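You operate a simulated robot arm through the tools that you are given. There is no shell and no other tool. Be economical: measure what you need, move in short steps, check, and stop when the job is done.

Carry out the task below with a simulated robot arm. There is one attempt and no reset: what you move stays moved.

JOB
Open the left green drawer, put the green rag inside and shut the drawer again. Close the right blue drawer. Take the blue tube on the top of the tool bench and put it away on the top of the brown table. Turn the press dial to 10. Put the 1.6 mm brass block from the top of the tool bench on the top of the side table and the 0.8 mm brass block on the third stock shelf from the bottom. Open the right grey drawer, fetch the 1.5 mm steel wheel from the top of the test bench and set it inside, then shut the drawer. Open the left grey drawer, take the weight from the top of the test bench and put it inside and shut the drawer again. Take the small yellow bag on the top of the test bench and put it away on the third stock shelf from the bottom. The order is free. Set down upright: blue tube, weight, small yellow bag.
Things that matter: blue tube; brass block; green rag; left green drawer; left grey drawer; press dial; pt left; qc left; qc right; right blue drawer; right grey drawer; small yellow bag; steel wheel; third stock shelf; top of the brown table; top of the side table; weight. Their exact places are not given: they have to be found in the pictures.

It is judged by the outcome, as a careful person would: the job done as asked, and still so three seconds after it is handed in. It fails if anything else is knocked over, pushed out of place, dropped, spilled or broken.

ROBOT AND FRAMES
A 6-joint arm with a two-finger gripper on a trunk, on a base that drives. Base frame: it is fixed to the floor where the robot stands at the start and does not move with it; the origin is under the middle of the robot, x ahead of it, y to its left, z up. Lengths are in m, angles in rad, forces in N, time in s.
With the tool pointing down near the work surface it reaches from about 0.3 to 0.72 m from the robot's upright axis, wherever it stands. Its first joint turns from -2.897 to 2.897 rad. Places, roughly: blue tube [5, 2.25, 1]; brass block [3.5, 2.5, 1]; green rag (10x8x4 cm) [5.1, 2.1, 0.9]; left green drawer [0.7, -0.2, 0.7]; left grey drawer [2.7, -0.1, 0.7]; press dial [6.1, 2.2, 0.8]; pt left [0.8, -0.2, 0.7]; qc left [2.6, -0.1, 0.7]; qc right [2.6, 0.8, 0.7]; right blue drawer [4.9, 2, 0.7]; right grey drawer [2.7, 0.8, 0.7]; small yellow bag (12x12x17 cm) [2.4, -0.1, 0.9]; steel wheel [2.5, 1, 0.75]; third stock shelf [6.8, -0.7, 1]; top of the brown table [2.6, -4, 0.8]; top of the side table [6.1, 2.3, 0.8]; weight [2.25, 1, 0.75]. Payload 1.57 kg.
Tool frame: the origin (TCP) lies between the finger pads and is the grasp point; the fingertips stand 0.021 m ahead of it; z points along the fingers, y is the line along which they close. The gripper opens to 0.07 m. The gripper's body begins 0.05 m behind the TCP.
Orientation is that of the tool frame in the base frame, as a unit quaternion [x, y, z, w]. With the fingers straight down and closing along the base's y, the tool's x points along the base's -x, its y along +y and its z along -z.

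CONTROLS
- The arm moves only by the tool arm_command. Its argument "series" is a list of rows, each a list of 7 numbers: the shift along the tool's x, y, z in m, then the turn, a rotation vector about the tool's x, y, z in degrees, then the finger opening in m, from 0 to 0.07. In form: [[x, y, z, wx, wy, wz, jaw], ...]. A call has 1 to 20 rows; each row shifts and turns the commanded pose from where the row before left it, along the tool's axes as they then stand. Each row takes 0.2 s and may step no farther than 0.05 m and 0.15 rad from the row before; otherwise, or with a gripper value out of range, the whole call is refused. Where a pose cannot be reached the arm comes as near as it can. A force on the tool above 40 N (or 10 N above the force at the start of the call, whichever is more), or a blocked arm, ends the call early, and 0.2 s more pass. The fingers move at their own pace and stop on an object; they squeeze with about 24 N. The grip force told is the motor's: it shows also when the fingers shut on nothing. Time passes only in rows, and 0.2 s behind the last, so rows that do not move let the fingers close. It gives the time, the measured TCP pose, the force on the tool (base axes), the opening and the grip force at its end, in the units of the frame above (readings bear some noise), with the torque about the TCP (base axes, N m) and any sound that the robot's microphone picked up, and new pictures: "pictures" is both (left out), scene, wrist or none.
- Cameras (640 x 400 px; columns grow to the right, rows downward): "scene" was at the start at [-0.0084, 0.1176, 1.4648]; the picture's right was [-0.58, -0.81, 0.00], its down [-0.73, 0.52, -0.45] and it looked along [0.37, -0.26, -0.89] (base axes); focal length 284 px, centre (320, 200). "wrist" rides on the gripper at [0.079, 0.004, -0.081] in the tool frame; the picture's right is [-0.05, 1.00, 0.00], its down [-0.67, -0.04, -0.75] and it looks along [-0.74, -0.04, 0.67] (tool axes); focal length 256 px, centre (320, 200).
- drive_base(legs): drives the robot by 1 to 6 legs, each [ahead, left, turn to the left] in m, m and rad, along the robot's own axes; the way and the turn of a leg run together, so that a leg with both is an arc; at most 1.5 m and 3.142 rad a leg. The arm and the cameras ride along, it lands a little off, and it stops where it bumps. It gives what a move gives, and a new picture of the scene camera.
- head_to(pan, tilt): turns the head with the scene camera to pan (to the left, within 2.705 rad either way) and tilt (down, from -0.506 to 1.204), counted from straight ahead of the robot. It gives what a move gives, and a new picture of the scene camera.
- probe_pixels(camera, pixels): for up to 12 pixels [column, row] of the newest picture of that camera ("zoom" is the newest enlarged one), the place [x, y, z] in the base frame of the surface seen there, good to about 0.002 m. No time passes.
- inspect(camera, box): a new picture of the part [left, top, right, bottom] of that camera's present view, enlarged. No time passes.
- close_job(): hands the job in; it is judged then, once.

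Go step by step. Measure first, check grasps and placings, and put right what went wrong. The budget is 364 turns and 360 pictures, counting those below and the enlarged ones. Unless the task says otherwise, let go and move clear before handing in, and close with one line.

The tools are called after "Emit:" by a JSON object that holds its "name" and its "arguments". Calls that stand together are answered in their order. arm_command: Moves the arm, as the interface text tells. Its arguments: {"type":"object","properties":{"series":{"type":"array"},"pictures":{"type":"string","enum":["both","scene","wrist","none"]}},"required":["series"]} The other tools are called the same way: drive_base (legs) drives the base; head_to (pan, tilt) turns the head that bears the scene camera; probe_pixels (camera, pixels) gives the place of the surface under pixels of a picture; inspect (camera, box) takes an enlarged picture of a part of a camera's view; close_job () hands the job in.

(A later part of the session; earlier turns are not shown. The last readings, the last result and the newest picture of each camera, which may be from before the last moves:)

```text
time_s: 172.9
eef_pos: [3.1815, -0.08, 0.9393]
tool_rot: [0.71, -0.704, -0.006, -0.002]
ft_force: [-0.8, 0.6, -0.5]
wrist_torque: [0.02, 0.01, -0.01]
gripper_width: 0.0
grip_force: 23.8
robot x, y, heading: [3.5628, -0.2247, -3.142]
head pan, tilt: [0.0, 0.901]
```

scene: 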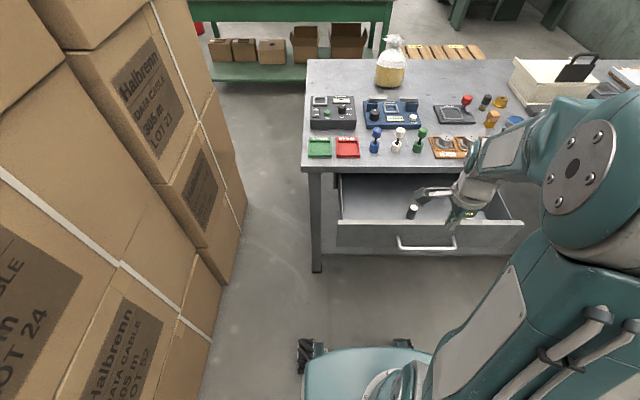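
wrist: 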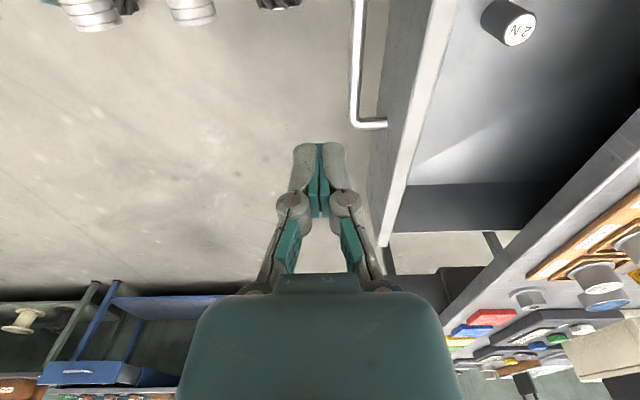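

Emit:
{"name": "arm_command", "arguments": {"series": [[0, 0, 0, 0, 0, -8.18, 0], [0, 0, 0, 0, 0, -8.18, 0], [0, 0, 0, 0, 0, -8.18, 0], [0, 0, 0, 0, 0, -8.18, 0], [0, 0, 0, 0, 0, -8.18, 0], [0, 0, 0, 0, 0, -8.18, 0], [0, 0, 0, 0, 0, -8.18, 0], [0, 0, 0, 0, 0, -8.18, 0], [0, 0, 0, 0, 0, -8.18, 0], [0, 0, 0, 0, 0, -8.18, 0], [0, 0, 0, 0, 0, -8.18, 0], [0, 0, 0.0455, 0, 0, 0, 0], [0, 0, 0.0455, 0, 0, 0, 0], [0, 0, 0.0455, 0, 0, 0, 0], [0, 0, 0.0455, 0, 0, 0, 0]]}}

```text
time_s: 176.1
eef_pos: [3.1815, -0.0797, 0.7608]
tool_rot: [1.0, 0.005, -0.003, -0.005]
ft_force: [0.4, 0.6, -0.6]
wrist_torque: [0.0, 0.01, 0.02]
gripper_width: 0.0001
grip_force: 24.1
robot x, y, heading: [3.5597, -0.2197, -3.14]
head pan, tilt: [0.0, 0.901]
```

scene: 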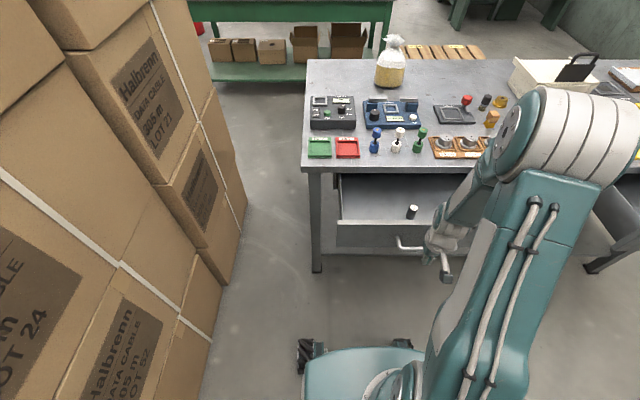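
wrist: 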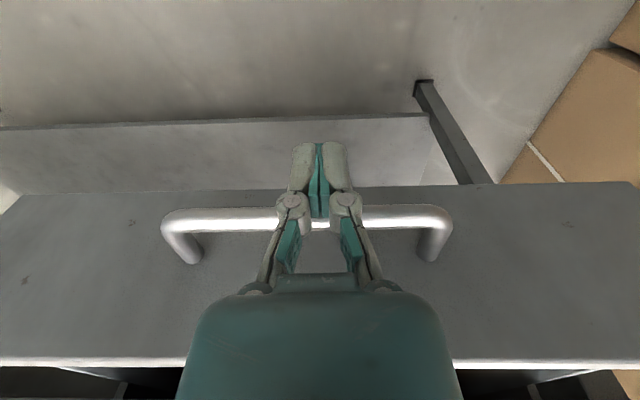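

Emit:
{"name": "arm_command", "arguments": {"series": [[-0.01, 0, 0, 0, 0, 0, 0], [-0.01, 0, 0, 0, 0, 0, 0], [-0.012, 0, 0, 0, 0, 0, 0], [-0.014, 0, 0, 0, 0, 0, 0], [-0.014, 0, 0, 0, 0, 0, 0], [-0.014, 0, 0, 0, 0, 0, 0], [-0.014, 0, 0, 0, 0, 0, 0], [-0.014, 0, 0, 0, 0, 0, 0], [-0.014, 0, 0, 0, 0, 0, 0], [-0.014, 0, 0, 0, 0, 0, 0], [-0.014, 0, 0, 0, 0, 0, 0], [-0.014, 0, 0, 0, 0, 0, 0], [-0.014, 0, 0, 0, 0, 0, 0], [-0.014, 0, 0, 0, 0, 0, 0], [-0.012, 0, 0, 0, 0, 0, 0], [-0.01, 0, 0, 0, 0, 0, 0], [-0.008, 0, 0, 0, 0, 0, 0]], "pictures": "scene"}}

```text
time_s: 179.7
eef_pos: [2.9661, -0.0806, 0.7608]
tool_rot: [1.0, 0.004, -0.002, -0.005]
ft_force: [-0.6, 0.8, 0.2]
wrist_torque: [-0.01, 0.03, -0.02]
gripper_width: 0.0
grip_force: 28.4
robot x, y, heading: [3.5589, -0.2232, -3.139]
head pan, tilt: [0.0, 0.901]
```

scene: 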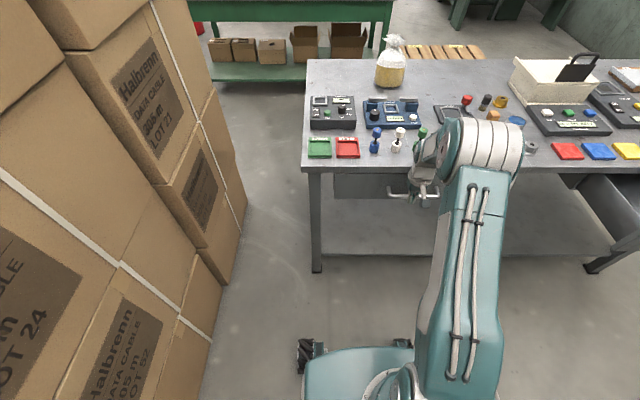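

Emit:
{"name": "probe_pixels", "arguments": {"camera": "scene", "pixels": [[422, 131], [397, 132], [376, 131], [440, 150], [420, 160]]}}

Emit:
{"name": "inspect", "arguments": {"camera": "scene", "box": [350, 90, 550, 215]}}

```text
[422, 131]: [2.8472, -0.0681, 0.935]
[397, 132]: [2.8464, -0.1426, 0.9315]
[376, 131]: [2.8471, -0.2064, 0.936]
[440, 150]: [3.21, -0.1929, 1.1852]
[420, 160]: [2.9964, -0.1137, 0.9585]
```

```text
3.20 times, centred on (450, 152) of scene
```

zoom: 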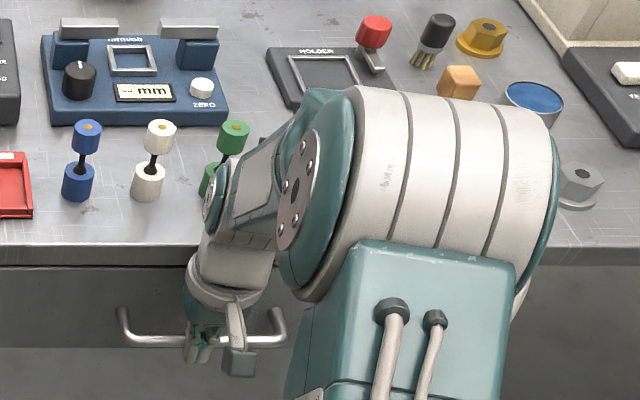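

Emit:
{"name": "probe_pixels", "arguments": {"camera": "zoom", "pixels": [[212, 200], [225, 175], [240, 150], [260, 135], [232, 130], [205, 180]]}}

```text
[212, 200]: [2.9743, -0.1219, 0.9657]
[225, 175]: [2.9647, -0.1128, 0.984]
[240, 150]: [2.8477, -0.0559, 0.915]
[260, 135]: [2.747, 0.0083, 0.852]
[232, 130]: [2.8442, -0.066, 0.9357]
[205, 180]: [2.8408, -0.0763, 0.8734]
```

Emit:
{"name": "arm_command", "arguments": {"series": [[-0.007, 0, 0, 0, 0, 0, 0], [-0.007, 0, 0, 0, 0, 0, 0], [-0.005, 0, 0, 0, 0, 0, 0], [-0.004, 0, 0, 0, 0, 0, 0]], "pictures": "wrist"}}

```text
time_s: 180.4
eef_pos: [2.9576, -0.0817, 0.762]
tool_rot: [1.0, 0.003, 0.002, -0.003]
ft_force: [16.5, -2.6, 9.3]
wrist_torque: [0.34, 1.89, -0.13]
gripper_width: 0.0
grip_force: 28.7
robot x, y, heading: [3.557, -0.2202, -3.138]
head pan, tilt: [0.0, 0.901]
stopped in row 3: the force on the tool passed its limit at 51 N (the readings are from after the stop); the commanded pose is now the measured one
```

wrist: 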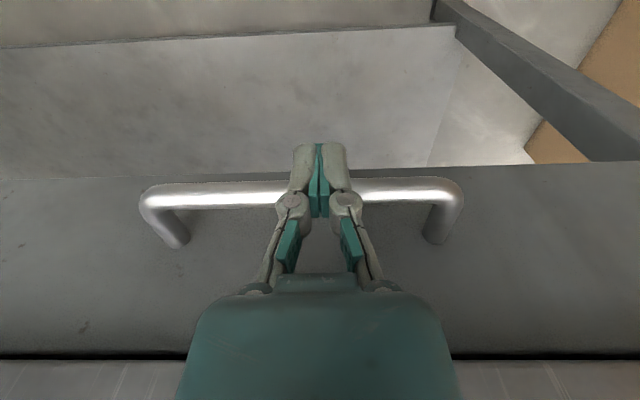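

Emit:
{"name": "probe_pixels", "arguments": {"camera": "wrist", "pixels": [[220, 190], [220, 200], [420, 190], [100, 250], [550, 300], [100, 350], [100, 368]]}}

```text
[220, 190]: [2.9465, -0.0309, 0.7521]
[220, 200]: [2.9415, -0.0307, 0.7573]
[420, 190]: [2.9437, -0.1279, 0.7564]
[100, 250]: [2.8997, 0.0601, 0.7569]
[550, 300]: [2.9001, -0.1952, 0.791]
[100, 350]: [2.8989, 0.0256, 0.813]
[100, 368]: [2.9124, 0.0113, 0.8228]
```

Drawer face at 2.900 (12 mm to go); the upper gripper seems to meet the bench. I back off, tilt 30°, push again.

Emit:
{"name": "arm_command", "arguments": {"series": [[0.025, 0, 0, 0, 0, 0, 0], [0, 0, 0, 0, -7.5, 0, 0], [0, 0, 0, 0, -7.5, 0, 0], [0, 0, 0, 0, -7.5, 0, 0], [0, 0, 0, 0, -7.5, 0, 0], [-0.0087, 0, 0.005, 0, 0, 0, 0], [-0.0087, 0, 0.005, 0, 0, 0, 0], [-0.0061, 0, 0.0035, 0, 0, 0, 0], [-0.0061, 0, 0.0035, 0, 0, 0, 0], [-0.0044, 0, 0.0025, 0, 0, 0, 0], [-0.0044, 0, 0.0025, 0, 0, 0, 0]], "pictures": "wrist"}}

```text
time_s: 182.9
eef_pos: [2.9438, -0.0848, 0.7516]
tool_rot: [0.977, 0.006, -0.214, 0.009]
ft_force: [2.6, -1.0, -2.0]
wrist_torque: [0.0, -0.07, 0.01]
gripper_width: 0.0056
grip_force: 28.7
out of reach, approached as far as the arm can: row 5
robot x, y, heading: [3.5599, -0.2258, -3.138]
head pan, tilt: [0.0, 0.901]
stopped in row 11: the force on the tool passed its limit at 59 N (the readings are from after the stop); the commanded pose is now the measured one
```

wrist: 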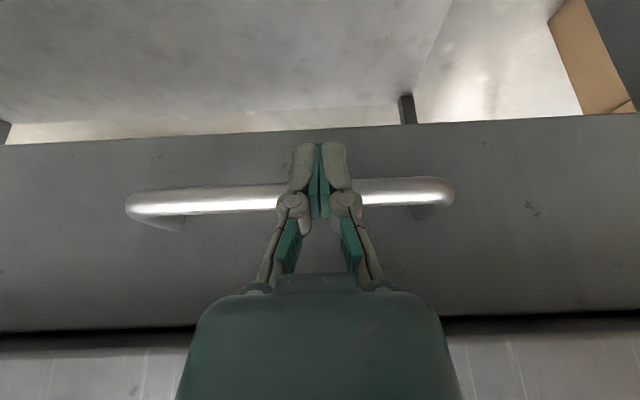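

Emit:
{"name": "probe_pixels", "arguments": {"camera": "wrist", "pixels": [[220, 200], [420, 185], [60, 250], [550, 240], [100, 300]]}}

```text
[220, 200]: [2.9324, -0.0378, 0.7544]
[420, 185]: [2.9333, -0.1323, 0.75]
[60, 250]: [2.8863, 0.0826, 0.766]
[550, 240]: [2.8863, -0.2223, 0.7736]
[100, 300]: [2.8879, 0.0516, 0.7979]
```

Left grey drawer shut (face at 2.887). I retract, back off and go to the right drawer.

Emit:
{"name": "arm_command", "arguments": {"series": [[0.0362, 0, -0.0169, 0, 0, 0, 0], [0.0362, 0, -0.0169, 0, 0, 0, 0], [0.0362, 0, -0.0169, 0, 0, 0, 0], [0.0362, 0, -0.0169, 0, 0, 0, 0], [0.0362, 0, -0.0169, 0, 0, 0, 0]], "pictures": "none"}}

Emit:
{"name": "drive_base", "arguments": {"legs": [[-0.12, 0, 0], [0, -0.87, 0]]}}

```text
time_s: 184.1
eef_pos: [3.1426, -0.0819, 0.7536]
tool_rot: [0.977, 0.006, -0.214, 0.009]
ft_force: [0.0, 0.3, -0.7]
wrist_torque: [0.02, 0.0, 0.0]
gripper_width: 0.0
grip_force: 28.2
robot x, y, heading: [3.5588, -0.2237, -3.14]
head pan, tilt: [0.0, 0.901]
```

```text
time_s: 189.5
eef_pos: [3.2653, 0.7806, 0.7534]
tool_rot: [0.977, 0.0, -0.214, 0.007]
ft_force: [-0.9, 0.1, 0.1]
wrist_torque: [-0.01, -0.01, 0.04]
gripper_width: 0.0002
grip_force: 28.6
robot x, y, heading: [3.6794, 0.6381, 3.13]
head pan, tilt: [0.0, 0.901]
```

scene: 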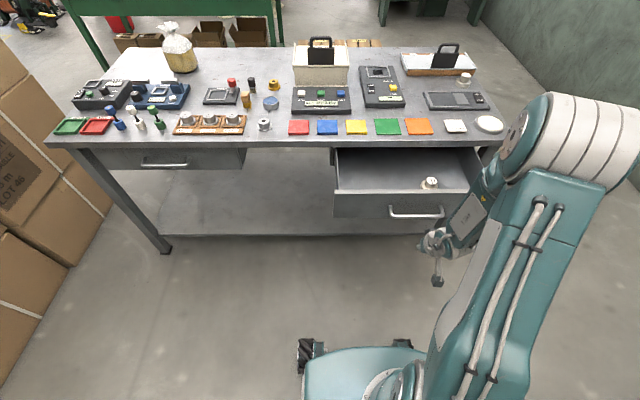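

Emit:
{"name": "arm_command", "arguments": {"series": [[-0.0362, 0, 0.0169, 0, 0, 0, 0], [-0.0272, 0, 0.0127, 0, 0, 0, 0], [-0.0127, 0, 0.0059, 0, 0, 0, 0], [-0.0127, 0, 0.0059, 0, 0, 0, 0], [-0.0127, 0, 0.0059, 0, 0, 0, 0], [-0.0127, 0, 0.0059, 0, 0, 0, 0], [-0.0127, 0, 0.0059, 0, 0, 0, 0], [-0.0127, 0, 0.0059, 0, 0, 0, 0], [-0.0127, 0, 0.0059, 0, 0, 0, 0], [-0.0127, 0, 0.0059, 0, 0, 0, 0], [-0.0127, 0, 0.0059, 0, 0, 0, 0], [-0.0127, 0, 0.0059, 0, 0, 0, 0], [-0.0127, 0, 0.0059, 0, 0, 0, 0], [-0.0127, 0, 0.0059, 0, 0, 0, 0], [-0.0127, 0, 0.0059, 0, 0, 0, 0], [-0.0127, 0, 0.0059, 0, 0, 0, 0], [-0.0127, 0, 0.0059, 0, 0, 0, 0], [-0.0127, 0, 0.0059, 0, 0, 0, 0], [-0.0127, 0, 0.0059, 0, 0, 0, 0]], "pictures": "wrist"}}

```text
time_s: 193.5
eef_pos: [2.9566, 0.7806, 0.7528]
tool_rot: [0.977, 0.0, -0.215, 0.008]
ft_force: [0.2, -0.3, -0.2]
wrist_torque: [0.01, -0.02, -0.04]
gripper_width: 0.0001
grip_force: 28.7
robot x, y, heading: [3.6815, 0.6377, 3.133]
head pan, tilt: [0.0, 0.901]
```

wrist: 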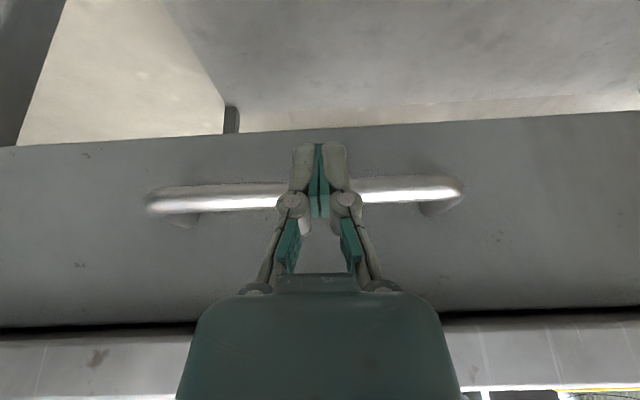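

Emit:
{"name": "arm_command", "arguments": {"series": [[-0.0054, 0, 0.0025, 0, 0, 0, 0], [-0.0054, 0, 0.0025, 0, 0, 0, 0], [-0.0045, 0, 0.0021, 0, 0, 0, 0], [-0.0036, 0, 0.0017, 0, 0, 0, 0], [-0.0036, 0, 0.0017, 0, 0, 0, 0]], "pictures": "wrist"}}

Emit:
{"name": "probe_pixels", "arguments": {"camera": "wrist", "pixels": [[60, 250], [550, 240], [100, 290]]}}

```text
time_s: 194.6
eef_pos: [2.9401, 0.7814, 0.7462]
tool_rot: [0.978, 0.0, -0.207, 0.009]
ft_force: [-0.3, -0.5, -0.3]
wrist_torque: [0.02, 0.03, 0.0]
gripper_width: 0.0
grip_force: 28.6
robot x, y, heading: [3.6821, 0.6387, 3.133]
head pan, tilt: [0.0, 0.901]
stopped in row 5: the force on the tool passed its limit at 50 N (the readings are from after the stop); the commanded pose is now the measured one
```

wrist: 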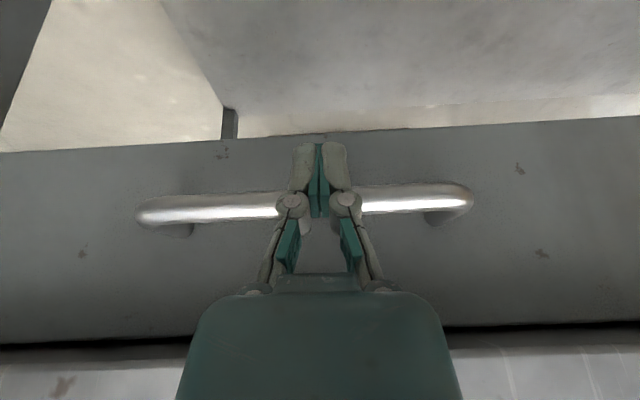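

```text
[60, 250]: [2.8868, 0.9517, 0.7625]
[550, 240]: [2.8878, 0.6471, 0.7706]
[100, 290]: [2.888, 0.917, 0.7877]
```

Both grey drawers are shut. I retract and raise, then drive in front of the bag to view it.

Emit:
{"name": "arm_command", "arguments": {"series": [[0.0365, 0, -0.0163, 0, 0, 0, 0], [0.0365, 0, -0.0163, 0, 0, 0, 0], [0.0365, 0, -0.0163, 0, 0, 0, 0], [0.0365, 0, -0.0163, 0, 0, 0, 0], [0.0365, 0, -0.0163, 0, 0, 0, 0], [-0.0164, 0, -0.0364, 0, 0, 0, 0], [-0.0164, 0, -0.0364, 0, 0, 0, 0], [-0.0164, 0, -0.0364, 0, 0, 0, 0], [-0.0164, 0, -0.0364, 0, 0, 0, 0.06], [-0.0164, 0, -0.0364, 0, 0, 0, 0.06], [-0.0164, 0, -0.0364, 0, 0, 0, 0.06], [-0.0164, 0, -0.0364, 0, 0, 0, 0.06], [-0.0164, 0, -0.0364, 0, 0, 0, 0.06], [-0.0164, 0, -0.0364, 0, 0, 0, 0.06], [0, 0, 0, 0, -7.5, 0, 0.06], [0, 0, 0, 0, -7.5, 0, 0.06], [0, 0, 0, 0, -7.5, 0, 0.06]], "pictures": "none"}}

Emit:
{"name": "drive_base", "arguments": {"legs": [[0, 0.72, 0], [0.3, 0, 0]]}}

Emit:
{"name": "inspect", "arguments": {"camera": "scene", "box": [240, 0, 440, 125]}}

```text
time_s: 198.2
eef_pos: [3.14, 0.7878, 1.1069]
tool_rot: [0.919, -0.002, -0.395, 0.008]
ft_force: [0.0, -0.8, 0.1]
wrist_torque: [0.02, -0.03, 0.02]
gripper_width: 0.0599
grip_force: 0.1
robot x, y, heading: [3.6824, 0.6366, 3.128]
head pan, tilt: [0.0, 0.901]
```

```text
time_s: 203.8
eef_pos: [2.8266, 0.0587, 1.1063]
tool_rot: [0.919, 0.0, -0.395, 0.009]
ft_force: [0.1, -0.7, -0.8]
wrist_torque: [-0.02, -0.04, 0.0]
gripper_width: 0.0601
grip_force: 0.0
robot x, y, heading: [3.3711, -0.0933, 3.135]
head pan, tilt: [0.0, 0.901]
```

scene: 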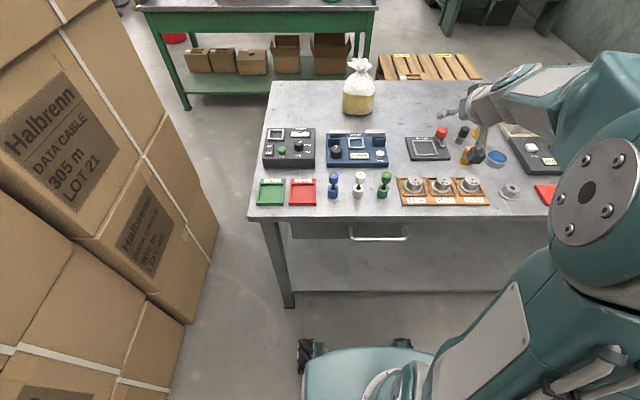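

```text
3.20 times, centred on (340, 62) of scene
```

zoom: 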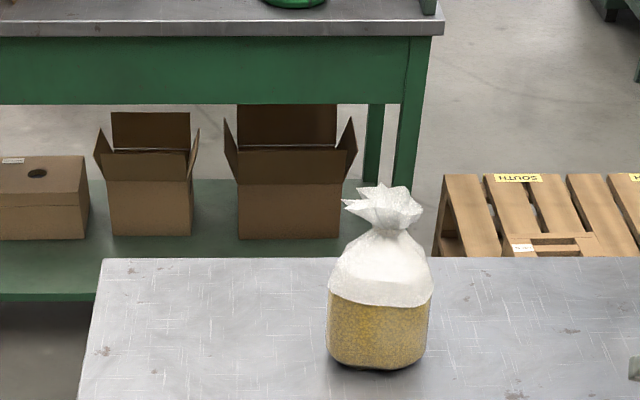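

Emit:
{"name": "probe_pixels", "arguments": {"camera": "zoom", "pixels": [[390, 232], [385, 200], [385, 250], [380, 330], [375, 225], [403, 225], [380, 362], [335, 330], [425, 330], [365, 280]]}}

Emit:
{"name": "inspect", "arguments": {"camera": "scene", "box": [330, 50, 394, 120]}}

```text
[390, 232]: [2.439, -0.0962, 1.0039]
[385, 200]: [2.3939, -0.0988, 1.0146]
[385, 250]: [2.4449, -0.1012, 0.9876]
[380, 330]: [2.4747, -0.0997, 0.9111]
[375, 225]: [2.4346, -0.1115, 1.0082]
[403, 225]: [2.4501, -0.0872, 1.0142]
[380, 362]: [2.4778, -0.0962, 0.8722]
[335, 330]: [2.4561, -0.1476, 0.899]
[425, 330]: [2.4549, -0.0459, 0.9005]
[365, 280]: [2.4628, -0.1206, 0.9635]
```

```text
5.71 times, centred on (362, 85) of scene
```

zoom: 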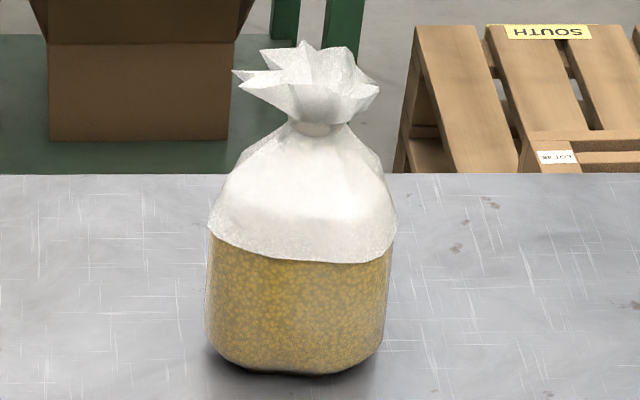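

Emit:
{"name": "head_to", "arguments": {"pan": 0.0, "tilt": 1.0}}

Emit:
{"name": "probe_pixels", "arguments": {"camera": "scene", "pixels": [[305, 320], [370, 318], [340, 290], [340, 255]]}}

```text
time_s: 204.5
eef_pos: [2.8272, 0.0596, 1.1067]
tool_rot: [0.919, 0.0, -0.394, 0.01]
ft_force: [-0.3, -1.1, 0.2]
wrist_torque: [-0.01, -0.04, 0.02]
gripper_width: 0.0599
grip_force: 0.1
robot x, y, heading: [3.3736, -0.0878, 3.136]
head pan, tilt: [0.0, 1.0]
```

scene: 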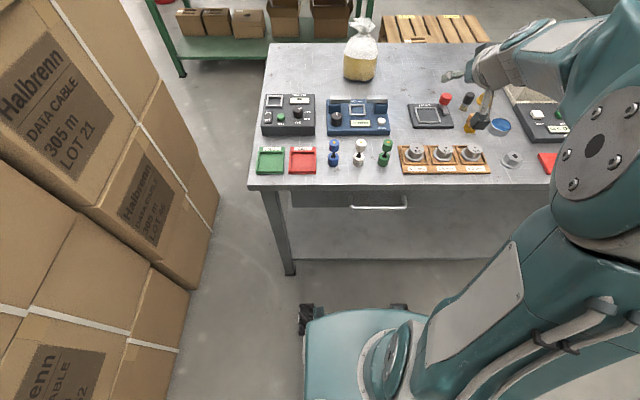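

```text
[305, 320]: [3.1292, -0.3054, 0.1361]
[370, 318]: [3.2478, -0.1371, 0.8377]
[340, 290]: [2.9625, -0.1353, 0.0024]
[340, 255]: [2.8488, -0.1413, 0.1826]
```

Emit:
{"name": "arm_command", "arguments": {"series": [[0, 0.0263, 0, 0, -7.2, 0, 0.07], [0, 0.0263, 0, 0, -7.2, 0, 0.07], [0, 0.0263, 0, 0, -7.2, 0, 0.07], [0, 0.0263, 0, 0, -7.2, 0, 0.07], [0, 0.0263, 0, 0, -7.2, 0, 0.07], [0, 0.0263, 0, 0, -7.2, 0, 0.07]], "pictures": "none"}}

Emit:
{"name": "drive_base", "arguments": {"legs": [[0.12, 0, 0]]}}

Emit:
{"name": "inspect", "arguments": {"camera": "wrist", "box": [0, 0, 640, 400]}}

```text
time_s: 205.9
eef_pos: [2.8407, -0.0333, 1.1025]
tool_rot: [0.71, 0.003, -0.704, 0.016]
ft_force: [1.0, 0.1, -0.4]
wrist_torque: [0.0, -0.01, 0.03]
gripper_width: 0.0698
grip_force: 0.0
out of reach, approached as far as the arm can: row 5, 6
robot x, y, heading: [3.3719, -0.0879, 3.132]
head pan, tilt: [0.0, 1.0]
```

```text
time_s: 207.1
eef_pos: [2.7209, -0.0325, 1.1027]
tool_rot: [0.711, 0.004, -0.703, 0.018]
ft_force: [-0.5, -0.6, -0.2]
wrist_torque: [0.01, 0.05, 0.0]
gripper_width: 0.0702
grip_force: 0.1
robot x, y, heading: [3.2535, -0.0858, 3.132]
head pan, tilt: [0.0, 1.0]
```

scene: 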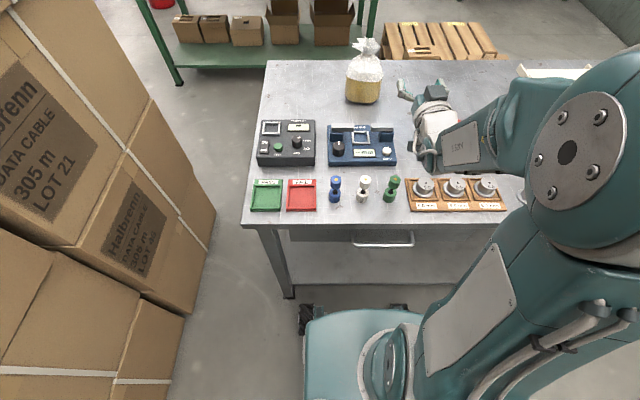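

```text
1.00 times, centred on (320, 200) of wrist (not enlarged: the box is as wide or as high as the picture)
```

zoom: 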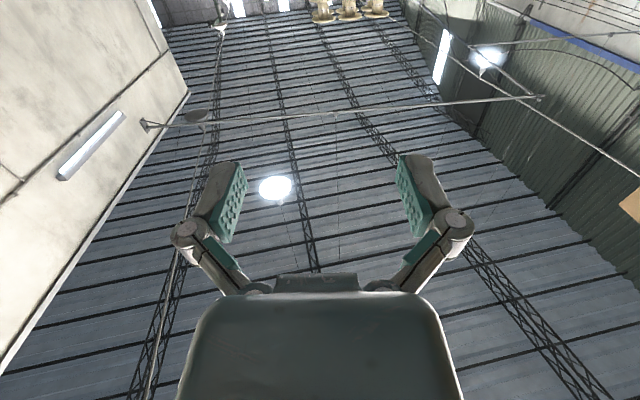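

The camera sits under the gripper at full tilt, so I use 75° tilt, align y to -0.098 and approach to a pre-grasp.

Emit:
{"name": "arm_command", "arguments": {"series": [[0, 0.033, 0, 0, 7.2, 0, 0.07], [0, 0.033, 0, 0, 7.2, 0, 0.07], [0.005, 0, 0.043, 0, 0, 0, 0.07], [0.005, 0, 0.043, 0, 0, 0, 0.07], [0.005, 0, 0.043, 0, 0, 0, 0.07], [0.005, 0, 0.043, 0, 0, 0, 0.07]]}}

```text
time_s: 208.5
eef_pos: [2.5671, -0.0508, 1.0468]
tool_rot: [0.793, 0.009, -0.608, 0.02]
ft_force: [-0.7, 1.2, -1.2]
wrist_torque: [0.02, -0.04, 0.02]
gripper_width: 0.0697
grip_force: 0.0
out of reach, approached as far as the arm can: row 1, 2, 3, 4, 5
robot x, y, heading: [3.2542, -0.0868, 3.138]
head pan, tilt: [0.0, 1.0]
```

scene: 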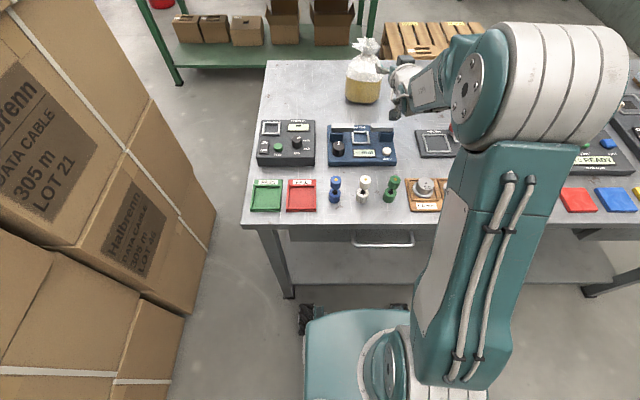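
wrist: 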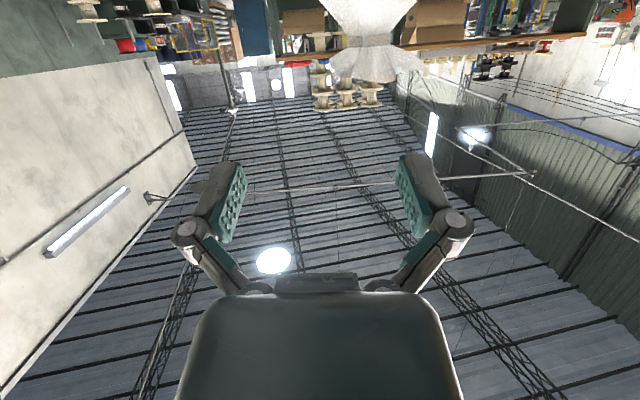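

Lateral limit; I strafe the base left by 0.047 to align.

Emit:
{"name": "drive_base", "arguments": {"legs": [[0, 0.047, 0]]}}

Emit:
{"name": "inspect", "arguments": {"camera": "wrist", "box": [200, 0, 520, 200]}}

Emit:
{"name": "probe_pixels", "arguments": {"camera": "zoom", "pixels": [[320, 40], [300, 80]]}}

```text
time_s: 209.4
eef_pos: [2.5665, -0.0712, 1.0459]
tool_rot: [0.793, 0.002, -0.608, 0.024]
ft_force: [-0.2, 1.7, -0.1]
wrist_torque: [-0.02, -0.02, 0.14]
gripper_width: 0.0698
grip_force: 0.0
robot x, y, heading: [3.2538, -0.1273, 3.135]
head pan, tilt: [0.0, 1.0]
```

scene: 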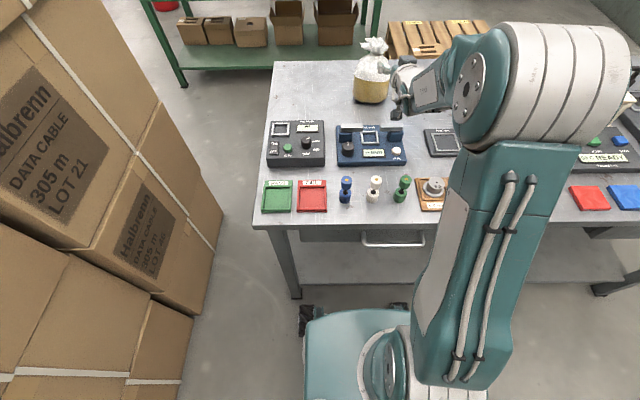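

```text
2.00 times, centred on (360, 100) of wrist
```

zoom: 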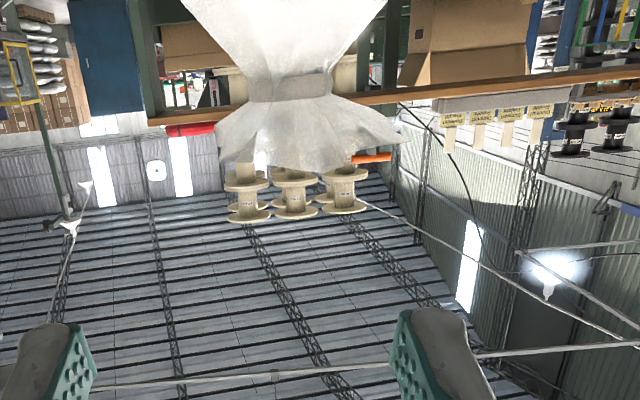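

```text
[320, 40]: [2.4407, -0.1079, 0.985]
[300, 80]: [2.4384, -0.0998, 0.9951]
```

Emit:
{"name": "drive_base", "arguments": {"legs": [[0, 0.03, 0]]}}

Emit:
{"name": "arm_command", "arguments": {"series": [[0, 0, 0.02, 0, 0, 0, 0.07]], "pictures": "wrist"}}

```text
time_s: 210.2
eef_pos: [2.5673, -0.0893, 1.0447]
tool_rot: [0.794, 0.002, -0.608, 0.023]
ft_force: [-0.3, 1.1, -0.9]
wrist_torque: [-0.05, -0.02, 0.04]
gripper_width: 0.07
grip_force: 0.0
robot x, y, heading: [3.2475, -0.151, 3.14]
head pan, tilt: [0.0, 1.0]
```

scene: 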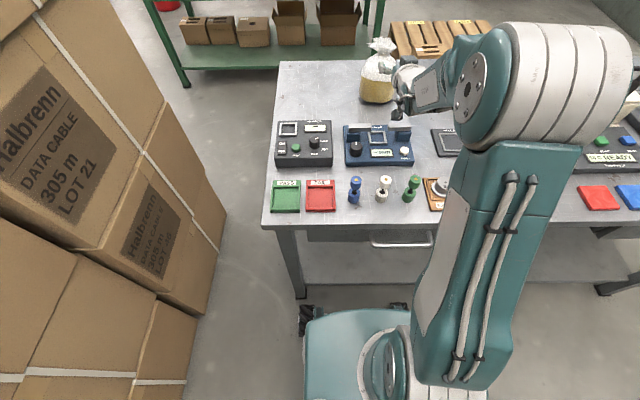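

```text
time_s: 210.7
eef_pos: [2.5486, -0.1125, 1.0416]
tool_rot: [0.793, 0.008, -0.608, 0.017]
ft_force: [-0.4, -1.6, 0.6]
wrist_torque: [0.03, 0.04, -0.06]
gripper_width: 0.0699
grip_force: 0.2
robot x, y, heading: [3.2522, -0.1527, 3.135]
head pan, tilt: [0.0, 1.0]
```

wrist: 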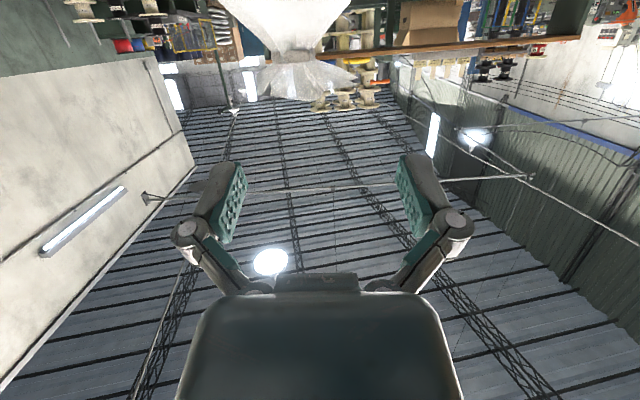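

Emit:
{"name": "probe_pixels", "arguments": {"camera": "wrist", "pixels": [[297, 56], [297, 62], [282, 58], [312, 58], [297, 50], [297, 40], [297, 72]]}}

```text
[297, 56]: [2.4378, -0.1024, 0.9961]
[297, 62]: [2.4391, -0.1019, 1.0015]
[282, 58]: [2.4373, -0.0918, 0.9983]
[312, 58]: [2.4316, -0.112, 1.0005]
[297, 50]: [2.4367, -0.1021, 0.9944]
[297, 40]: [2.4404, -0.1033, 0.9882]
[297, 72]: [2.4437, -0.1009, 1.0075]
```

Emit:
{"name": "arm_command", "arguments": {"series": [[0.005, -0.005, 0.034, 0, 0, 0, 0.07], [0.005, -0.0055, 0.034, 0, 0, 0, 0.07], [0, 0, 0.034, 0, 0, 0, 0.07]]}}

```text
time_s: 211.4
eef_pos: [2.4509, -0.1012, 1.0044]
tool_rot: [0.793, 0.006, -0.609, 0.019]
ft_force: [0.2, -0.2, 0.6]
wrist_torque: [0.02, -0.02, -0.04]
gripper_width: 0.0697
grip_force: 0.2
robot x, y, heading: [3.2508, -0.1484, 3.133]
head pan, tilt: [0.0, 1.0]
```

scene: 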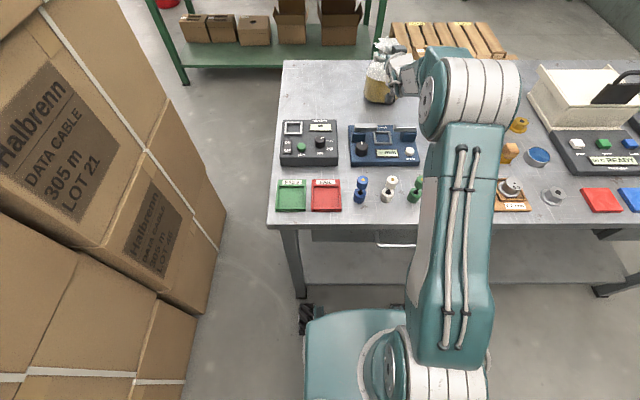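
wrist: 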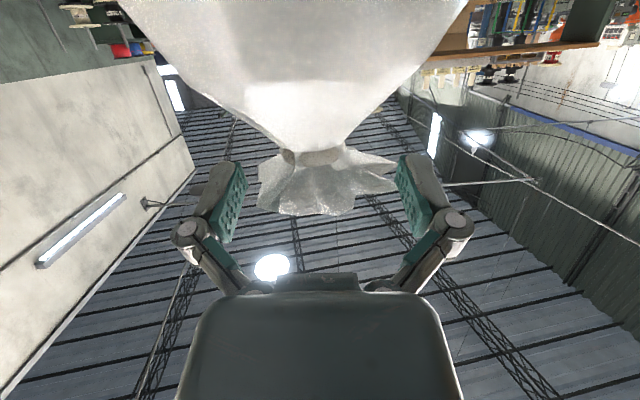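

Emit:
{"name": "arm_command", "arguments": {"series": [[0, 0, 0.018, 0, 0, 0, 0.07], [0, 0, 0.014, 0, 0, 0, 0.07], [0, 0, 0, 0, 0, 0, 0.0], [0, 0, 0, 0, 0, 0, 0.0], [0, 0, 0, 0, 0, 0, 0.0]]}}

```text
time_s: 212.7
eef_pos: [2.4205, -0.1005, 1.0015]
tool_rot: [0.792, 0.007, -0.61, 0.018]
ft_force: [-4.5, -5.4, 13.9]
wrist_torque: [0.32, 0.46, 0.2]
gripper_width: 0.0289
grip_force: 24.1
robot x, y, heading: [3.2506, -0.1506, 3.137]
head pan, tilt: [0.0, 1.0]
```

scene: 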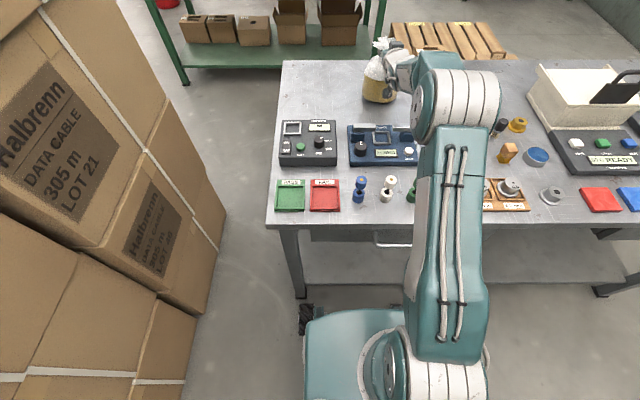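
wrist: 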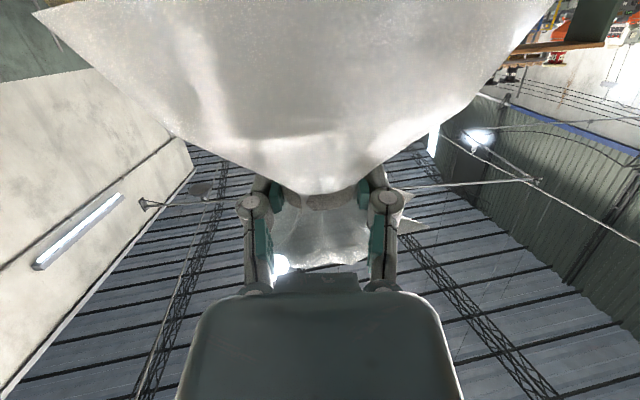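

Neck gripped (29 mm). Lift.

Emit:
{"name": "arm_command", "arguments": {"series": [[-0.0193, 0, -0.0052, 0, 0, 0, 0], [-0.029, 0, -0.0078, 0, 0, 0, 0], [-0.029, 0, -0.0078, 0, 0, 0, 0], [-0.029, 0, -0.0078, 0, 0, 0, 0]]}}

```text
time_s: 213.7
eef_pos: [2.422, -0.0948, 1.105]
tool_rot: [0.794, 0.005, -0.608, 0.018]
ft_force: [0.0, -1.3, -9.7]
wrist_torque: [0.0, 0.07, 0.02]
gripper_width: 0.0284
grip_force: 24.4
robot x, y, heading: [3.2536, -0.1482, 3.132]
head pan, tilt: [0.0, 1.0]
```

scene: 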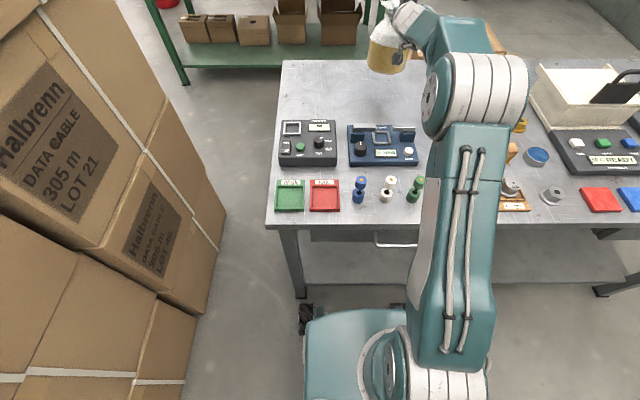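
wrist: 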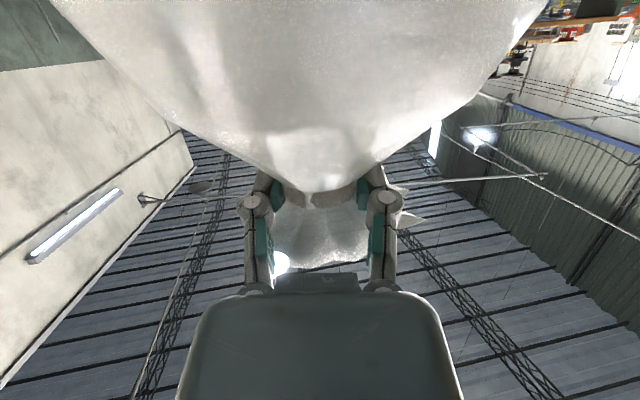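

Emit:
{"name": "arm_command", "arguments": {"series": [[-0.029, 0, -0.0078, 0, 0, 0, 0], [-0.029, 0, -0.0078, 0, 0, 0, 0], [-0.0193, 0, -0.0052, 0, 0, 0, 0]], "pictures": "none"}}

Emit:
{"name": "drive_base", "arguments": {"legs": [[-0.9, 0, 0]]}}

Emit:
{"name": "head_to", "arguments": {"pan": 2.5, "tilt": 0.35}}

```text
time_s: 214.4
eef_pos: [2.4205, -0.0932, 1.1857]
tool_rot: [0.793, 0.005, -0.608, 0.018]
ft_force: [-0.5, -0.2, -8.1]
wrist_torque: [0.06, 0.02, 0.01]
gripper_width: 0.0281
grip_force: 24.3
robot x, y, heading: [3.2501, -0.1478, 3.135]
head pan, tilt: [0.0, 1.0]
```

```text
time_s: 219.2
eef_pos: [3.3238, -0.1001, 1.1867]
tool_rot: [0.793, 0.007, -0.608, 0.019]
ft_force: [0.7, -0.3, -8.4]
wrist_torque: [0.01, 0.02, -0.02]
gripper_width: 0.0281
grip_force: 24.1
robot x, y, heading: [4.1562, -0.1554, 3.137]
head pan, tilt: [0.0, 1.0]
```

scene: 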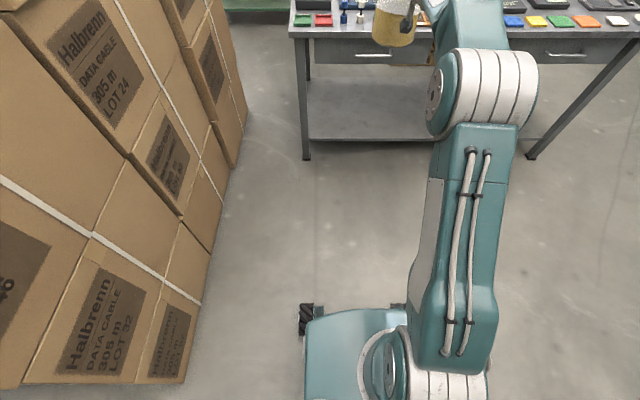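

```text
time_s: 221.5
eef_pos: [3.3247, -0.0991, 1.187]
tool_rot: [0.794, 0.007, -0.608, 0.02]
ft_force: [0.2, -0.3, -8.5]
wrist_torque: [0.03, 0.0, -0.03]
gripper_width: 0.0285
grip_force: 23.8
robot x, y, heading: [4.1575, -0.1568, 3.138]
head pan, tilt: [2.499, 0.351]
```

scene: 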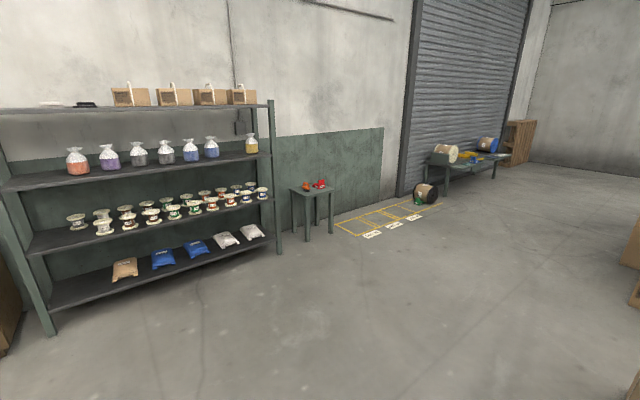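

Third shelf carries the zip bags. I turn right by π to face the shelf.

Emit:
{"name": "drive_base", "arguments": {"legs": [[0, 0, -1.57], [0, 0, -1.57]]}}

Emit:
{"name": "head_to", "arguments": {"pan": -0.2, "tilt": 0.15}}

```text
time_s: 229.5
eef_pos: [4.9838, -0.2118, 1.1875]
tool_rot: [-0.004, 0.794, 0.017, 0.608]
ft_force: [0.0, -0.2, -8.9]
wrist_torque: [-0.02, -0.03, -0.03]
gripper_width: 0.0285
grip_force: 23.8
robot x, y, heading: [4.1541, -0.1505, -0.007]
head pan, tilt: [2.499, 0.351]
```

scene: 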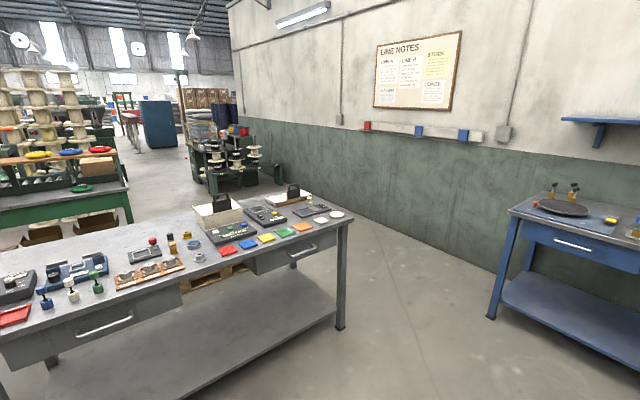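

```text
time_s: 231.9
eef_pos: [4.9834, -0.213, 1.1895]
tool_rot: [-0.004, 0.793, 0.016, 0.609]
ft_force: [0.3, -0.2, -7.9]
wrist_torque: [-0.04, 0.0, 0.0]
gripper_width: 0.0284
grip_force: 23.7
robot x, y, heading: [4.1577, -0.1528, -0.01]
head pan, tilt: [-0.201, 0.15]
```

scene: 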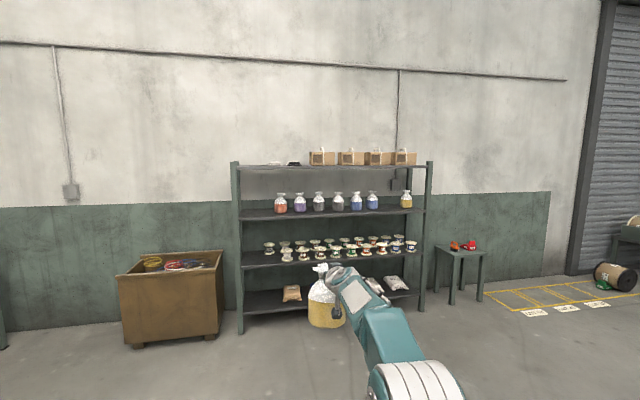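

Emit:
{"name": "inspect", "arguments": {"camera": "scene", "box": [220, 150, 444, 290]}}

Emit:
{"name": "probe_pixels", "arguments": {"camera": "scene", "pixels": [[242, 217], [420, 212], [281, 210], [300, 209], [372, 208], [406, 206], [388, 211], [255, 214], [330, 167], [345, 205], [255, 166], [345, 215]]}}

```text
2.86 times, centred on (332, 220) of scene
```

zoom: 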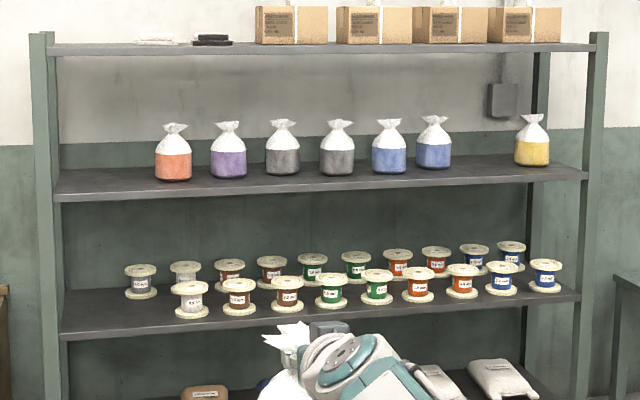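

```text
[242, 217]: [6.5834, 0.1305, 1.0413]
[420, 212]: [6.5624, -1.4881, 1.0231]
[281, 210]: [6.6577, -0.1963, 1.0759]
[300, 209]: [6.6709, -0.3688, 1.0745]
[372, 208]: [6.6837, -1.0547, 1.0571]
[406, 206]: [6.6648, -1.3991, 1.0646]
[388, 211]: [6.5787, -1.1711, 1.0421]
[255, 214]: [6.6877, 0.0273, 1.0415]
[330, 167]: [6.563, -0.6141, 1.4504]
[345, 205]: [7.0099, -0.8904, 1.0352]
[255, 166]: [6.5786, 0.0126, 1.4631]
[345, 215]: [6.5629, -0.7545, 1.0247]
```

The free slot is between the blue (y -1.05) and yellow (y -1.40) bags: target y -1.23, shelf z 1.04. I raise and drive there.

Emit:
{"name": "arm_command", "arguments": {"series": [[-0.029, 0, -0.0078, 0, 0, 0, 0], [-0.029, 0, -0.0078, 0, 0, 0, 0]], "pictures": "none"}}

Emit:
{"name": "drive_base", "arguments": {"legs": [[0.9, -1.02, 0], [0.42, 0, 0]]}}

```text
time_s: 232.5
eef_pos: [4.9831, -0.2142, 1.2494]
tool_rot: [-0.004, 0.793, 0.017, 0.609]
ft_force: [0.7, 0.4, -9.5]
wrist_torque: [-0.04, -0.06, -0.01]
gripper_width: 0.0283
grip_force: 23.6
robot x, y, heading: [4.1563, -0.153, -0.01]
head pan, tilt: [-0.201, 0.15]
```

```text
time_s: 241.6
eef_pos: [6.3151, -1.2239, 1.249]
tool_rot: [-0.009, 0.793, 0.021, 0.609]
ft_force: [-0.5, 0.9, -8.5]
wrist_torque: [0.0, 0.02, 0.0]
gripper_width: 0.0286
grip_force: 23.7
robot x, y, heading: [5.4853, -1.1718, 0.004]
head pan, tilt: [-0.201, 0.15]
```

scene: 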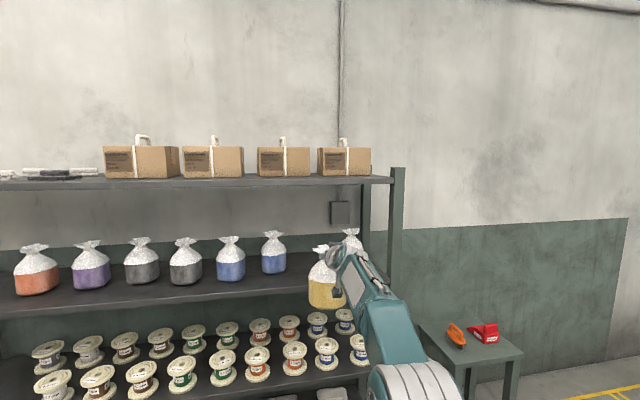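

Emit:
{"name": "probe_pixels", "arguments": {"camera": "scene", "pixels": [[284, 262], [273, 265], [330, 300], [352, 242], [345, 185], [310, 288]]}}

Emit:
{"name": "drive_base", "arguments": {"legs": [[0.33, 0, 0]]}}

```text
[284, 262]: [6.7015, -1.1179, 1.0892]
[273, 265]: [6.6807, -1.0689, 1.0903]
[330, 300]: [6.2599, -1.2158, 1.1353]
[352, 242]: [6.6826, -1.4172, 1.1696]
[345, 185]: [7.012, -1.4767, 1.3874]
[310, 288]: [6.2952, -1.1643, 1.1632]
```

```text
time_s: 243.7
eef_pos: [6.6381, -1.2274, 1.2499]
tool_rot: [-0.008, 0.793, 0.021, 0.609]
ft_force: [-1.1, -0.2, -8.9]
wrist_torque: [-0.05, 0.02, 0.03]
gripper_width: 0.0286
grip_force: 24.2
robot x, y, heading: [5.8107, -1.1692, 0.0]
head pan, tilt: [-0.201, 0.15]
```

scene: 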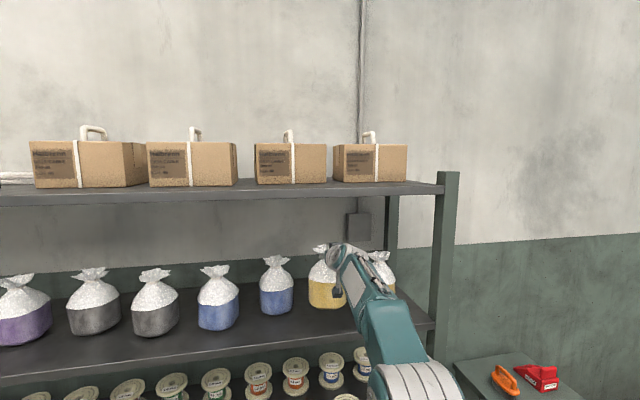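

Emit:
{"name": "arm_command", "arguments": {"series": [[-0.0065, 0, 0.024, 0, 0, 0, 0], [0.0193, 0, 0.0052, 0, 0, 0, 0], [0.0193, 0, 0.0052, 0, 0, 0, 0], [0.0058, 0, 0.0016, 0, 0, 0, 0]]}}

```text
time_s: 244.7
eef_pos: [6.6637, -1.2249, 1.2038]
tool_rot: [-0.008, 0.793, 0.02, 0.609]
ft_force: [0.3, 0.9, -7.9]
wrist_torque: [-0.02, 0.03, 0.0]
gripper_width: 0.0287
grip_force: 23.7
robot x, y, heading: [5.8134, -1.1758, 0.001]
head pan, tilt: [-0.201, 0.15]
```

scene: 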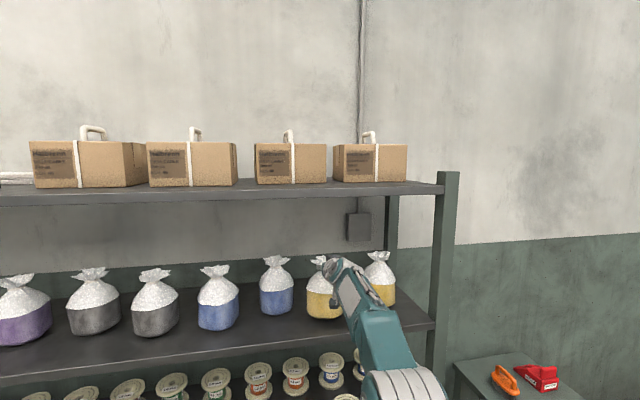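
wrist: 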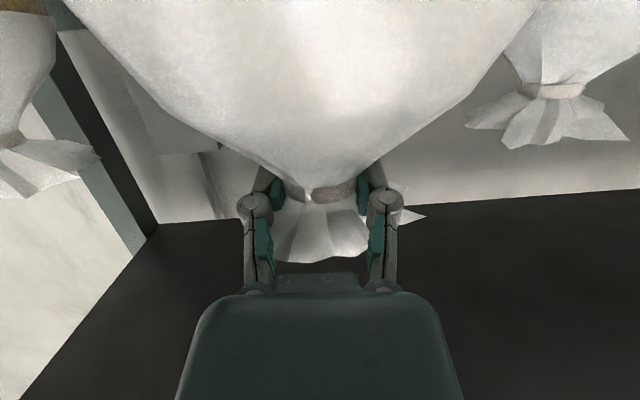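

Emit:
{"name": "arm_command", "arguments": {"series": [[0.0039, 0, 0.001, 0, 0, 0, 0], [0.0039, 0, 0.001, 0, 0, 0, 0], [0.0029, 0, 0.0008, 0, 0, 0, 0]], "pictures": "none"}}

```text
time_s: 245.5
eef_pos: [6.6627, -1.2236, 1.1938]
tool_rot: [-0.008, 0.793, 0.02, 0.609]
ft_force: [0.9, 0.4, -7.3]
wrist_torque: [-0.03, 0.01, 0.01]
gripper_width: 0.0284
grip_force: 24.8
robot x, y, heading: [5.8087, -1.1725, 0.002]
head pan, tilt: [-0.201, 0.15]
```

Emit:
{"name": "arm_command", "arguments": {"series": [[0.0019, 0, 0.0005, 0, 0, 0, 0], [0.0019, 0, 0.0005, 0, 0, 0, 0]], "pictures": "none"}}

```text
time_s: 246.1
eef_pos: [6.6605, -1.2235, 1.1938]
tool_rot: [-0.007, 0.791, 0.018, 0.612]
ft_force: [1.9, 0.9, 4.1]
wrist_torque: [-0.3, 0.1, 0.01]
gripper_width: 0.0286
grip_force: 24.3
robot x, y, heading: [5.8104, -1.1708, 0.001]
head pan, tilt: [-0.201, 0.15]
```

Bag rests on the shelf. Open and retreat horizontally.

Emit:
{"name": "arm_command", "arguments": {"series": [[0, 0, 0, 0, 0, 0, 0.07], [0, 0, 0, 0, 0, 0, 0.07], [0, 0, 0, 0, 0, 0, 0.07], [0.0052, 0, -0.0193, 0, 0, 0, 0.07], [0.0078, 0, -0.029, 0, 0, 0, 0.07], [0.0104, 0, -0.0386, 0, 0, 0, 0.07], [0.0104, 0, -0.0386, 0, 0, 0, 0.07]]}}

```text
time_s: 247.7
eef_pos: [6.5321, -1.2288, 1.1887]
tool_rot: [-0.008, 0.793, 0.02, 0.609]
ft_force: [-0.3, 0.0, -0.4]
wrist_torque: [-0.02, -0.06, -0.02]
gripper_width: 0.0699
grip_force: 0.0
robot x, y, heading: [5.8068, -1.1691, -0.002]
head pan, tilt: [-0.201, 0.15]
```

scene: 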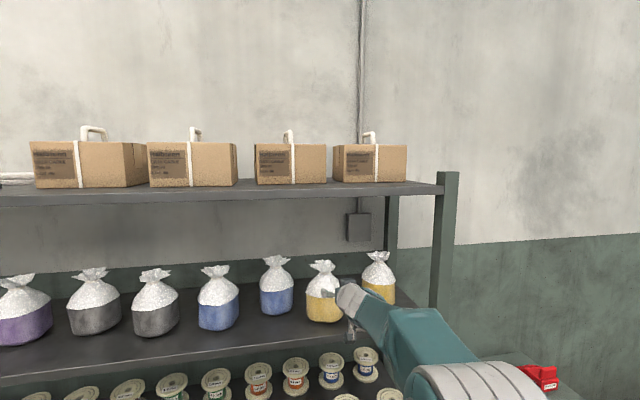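
wrist: 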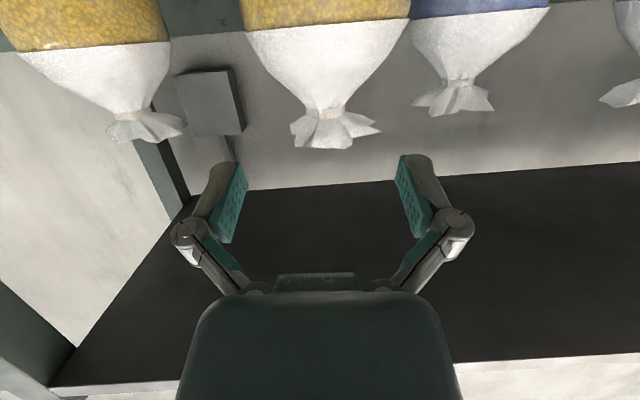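

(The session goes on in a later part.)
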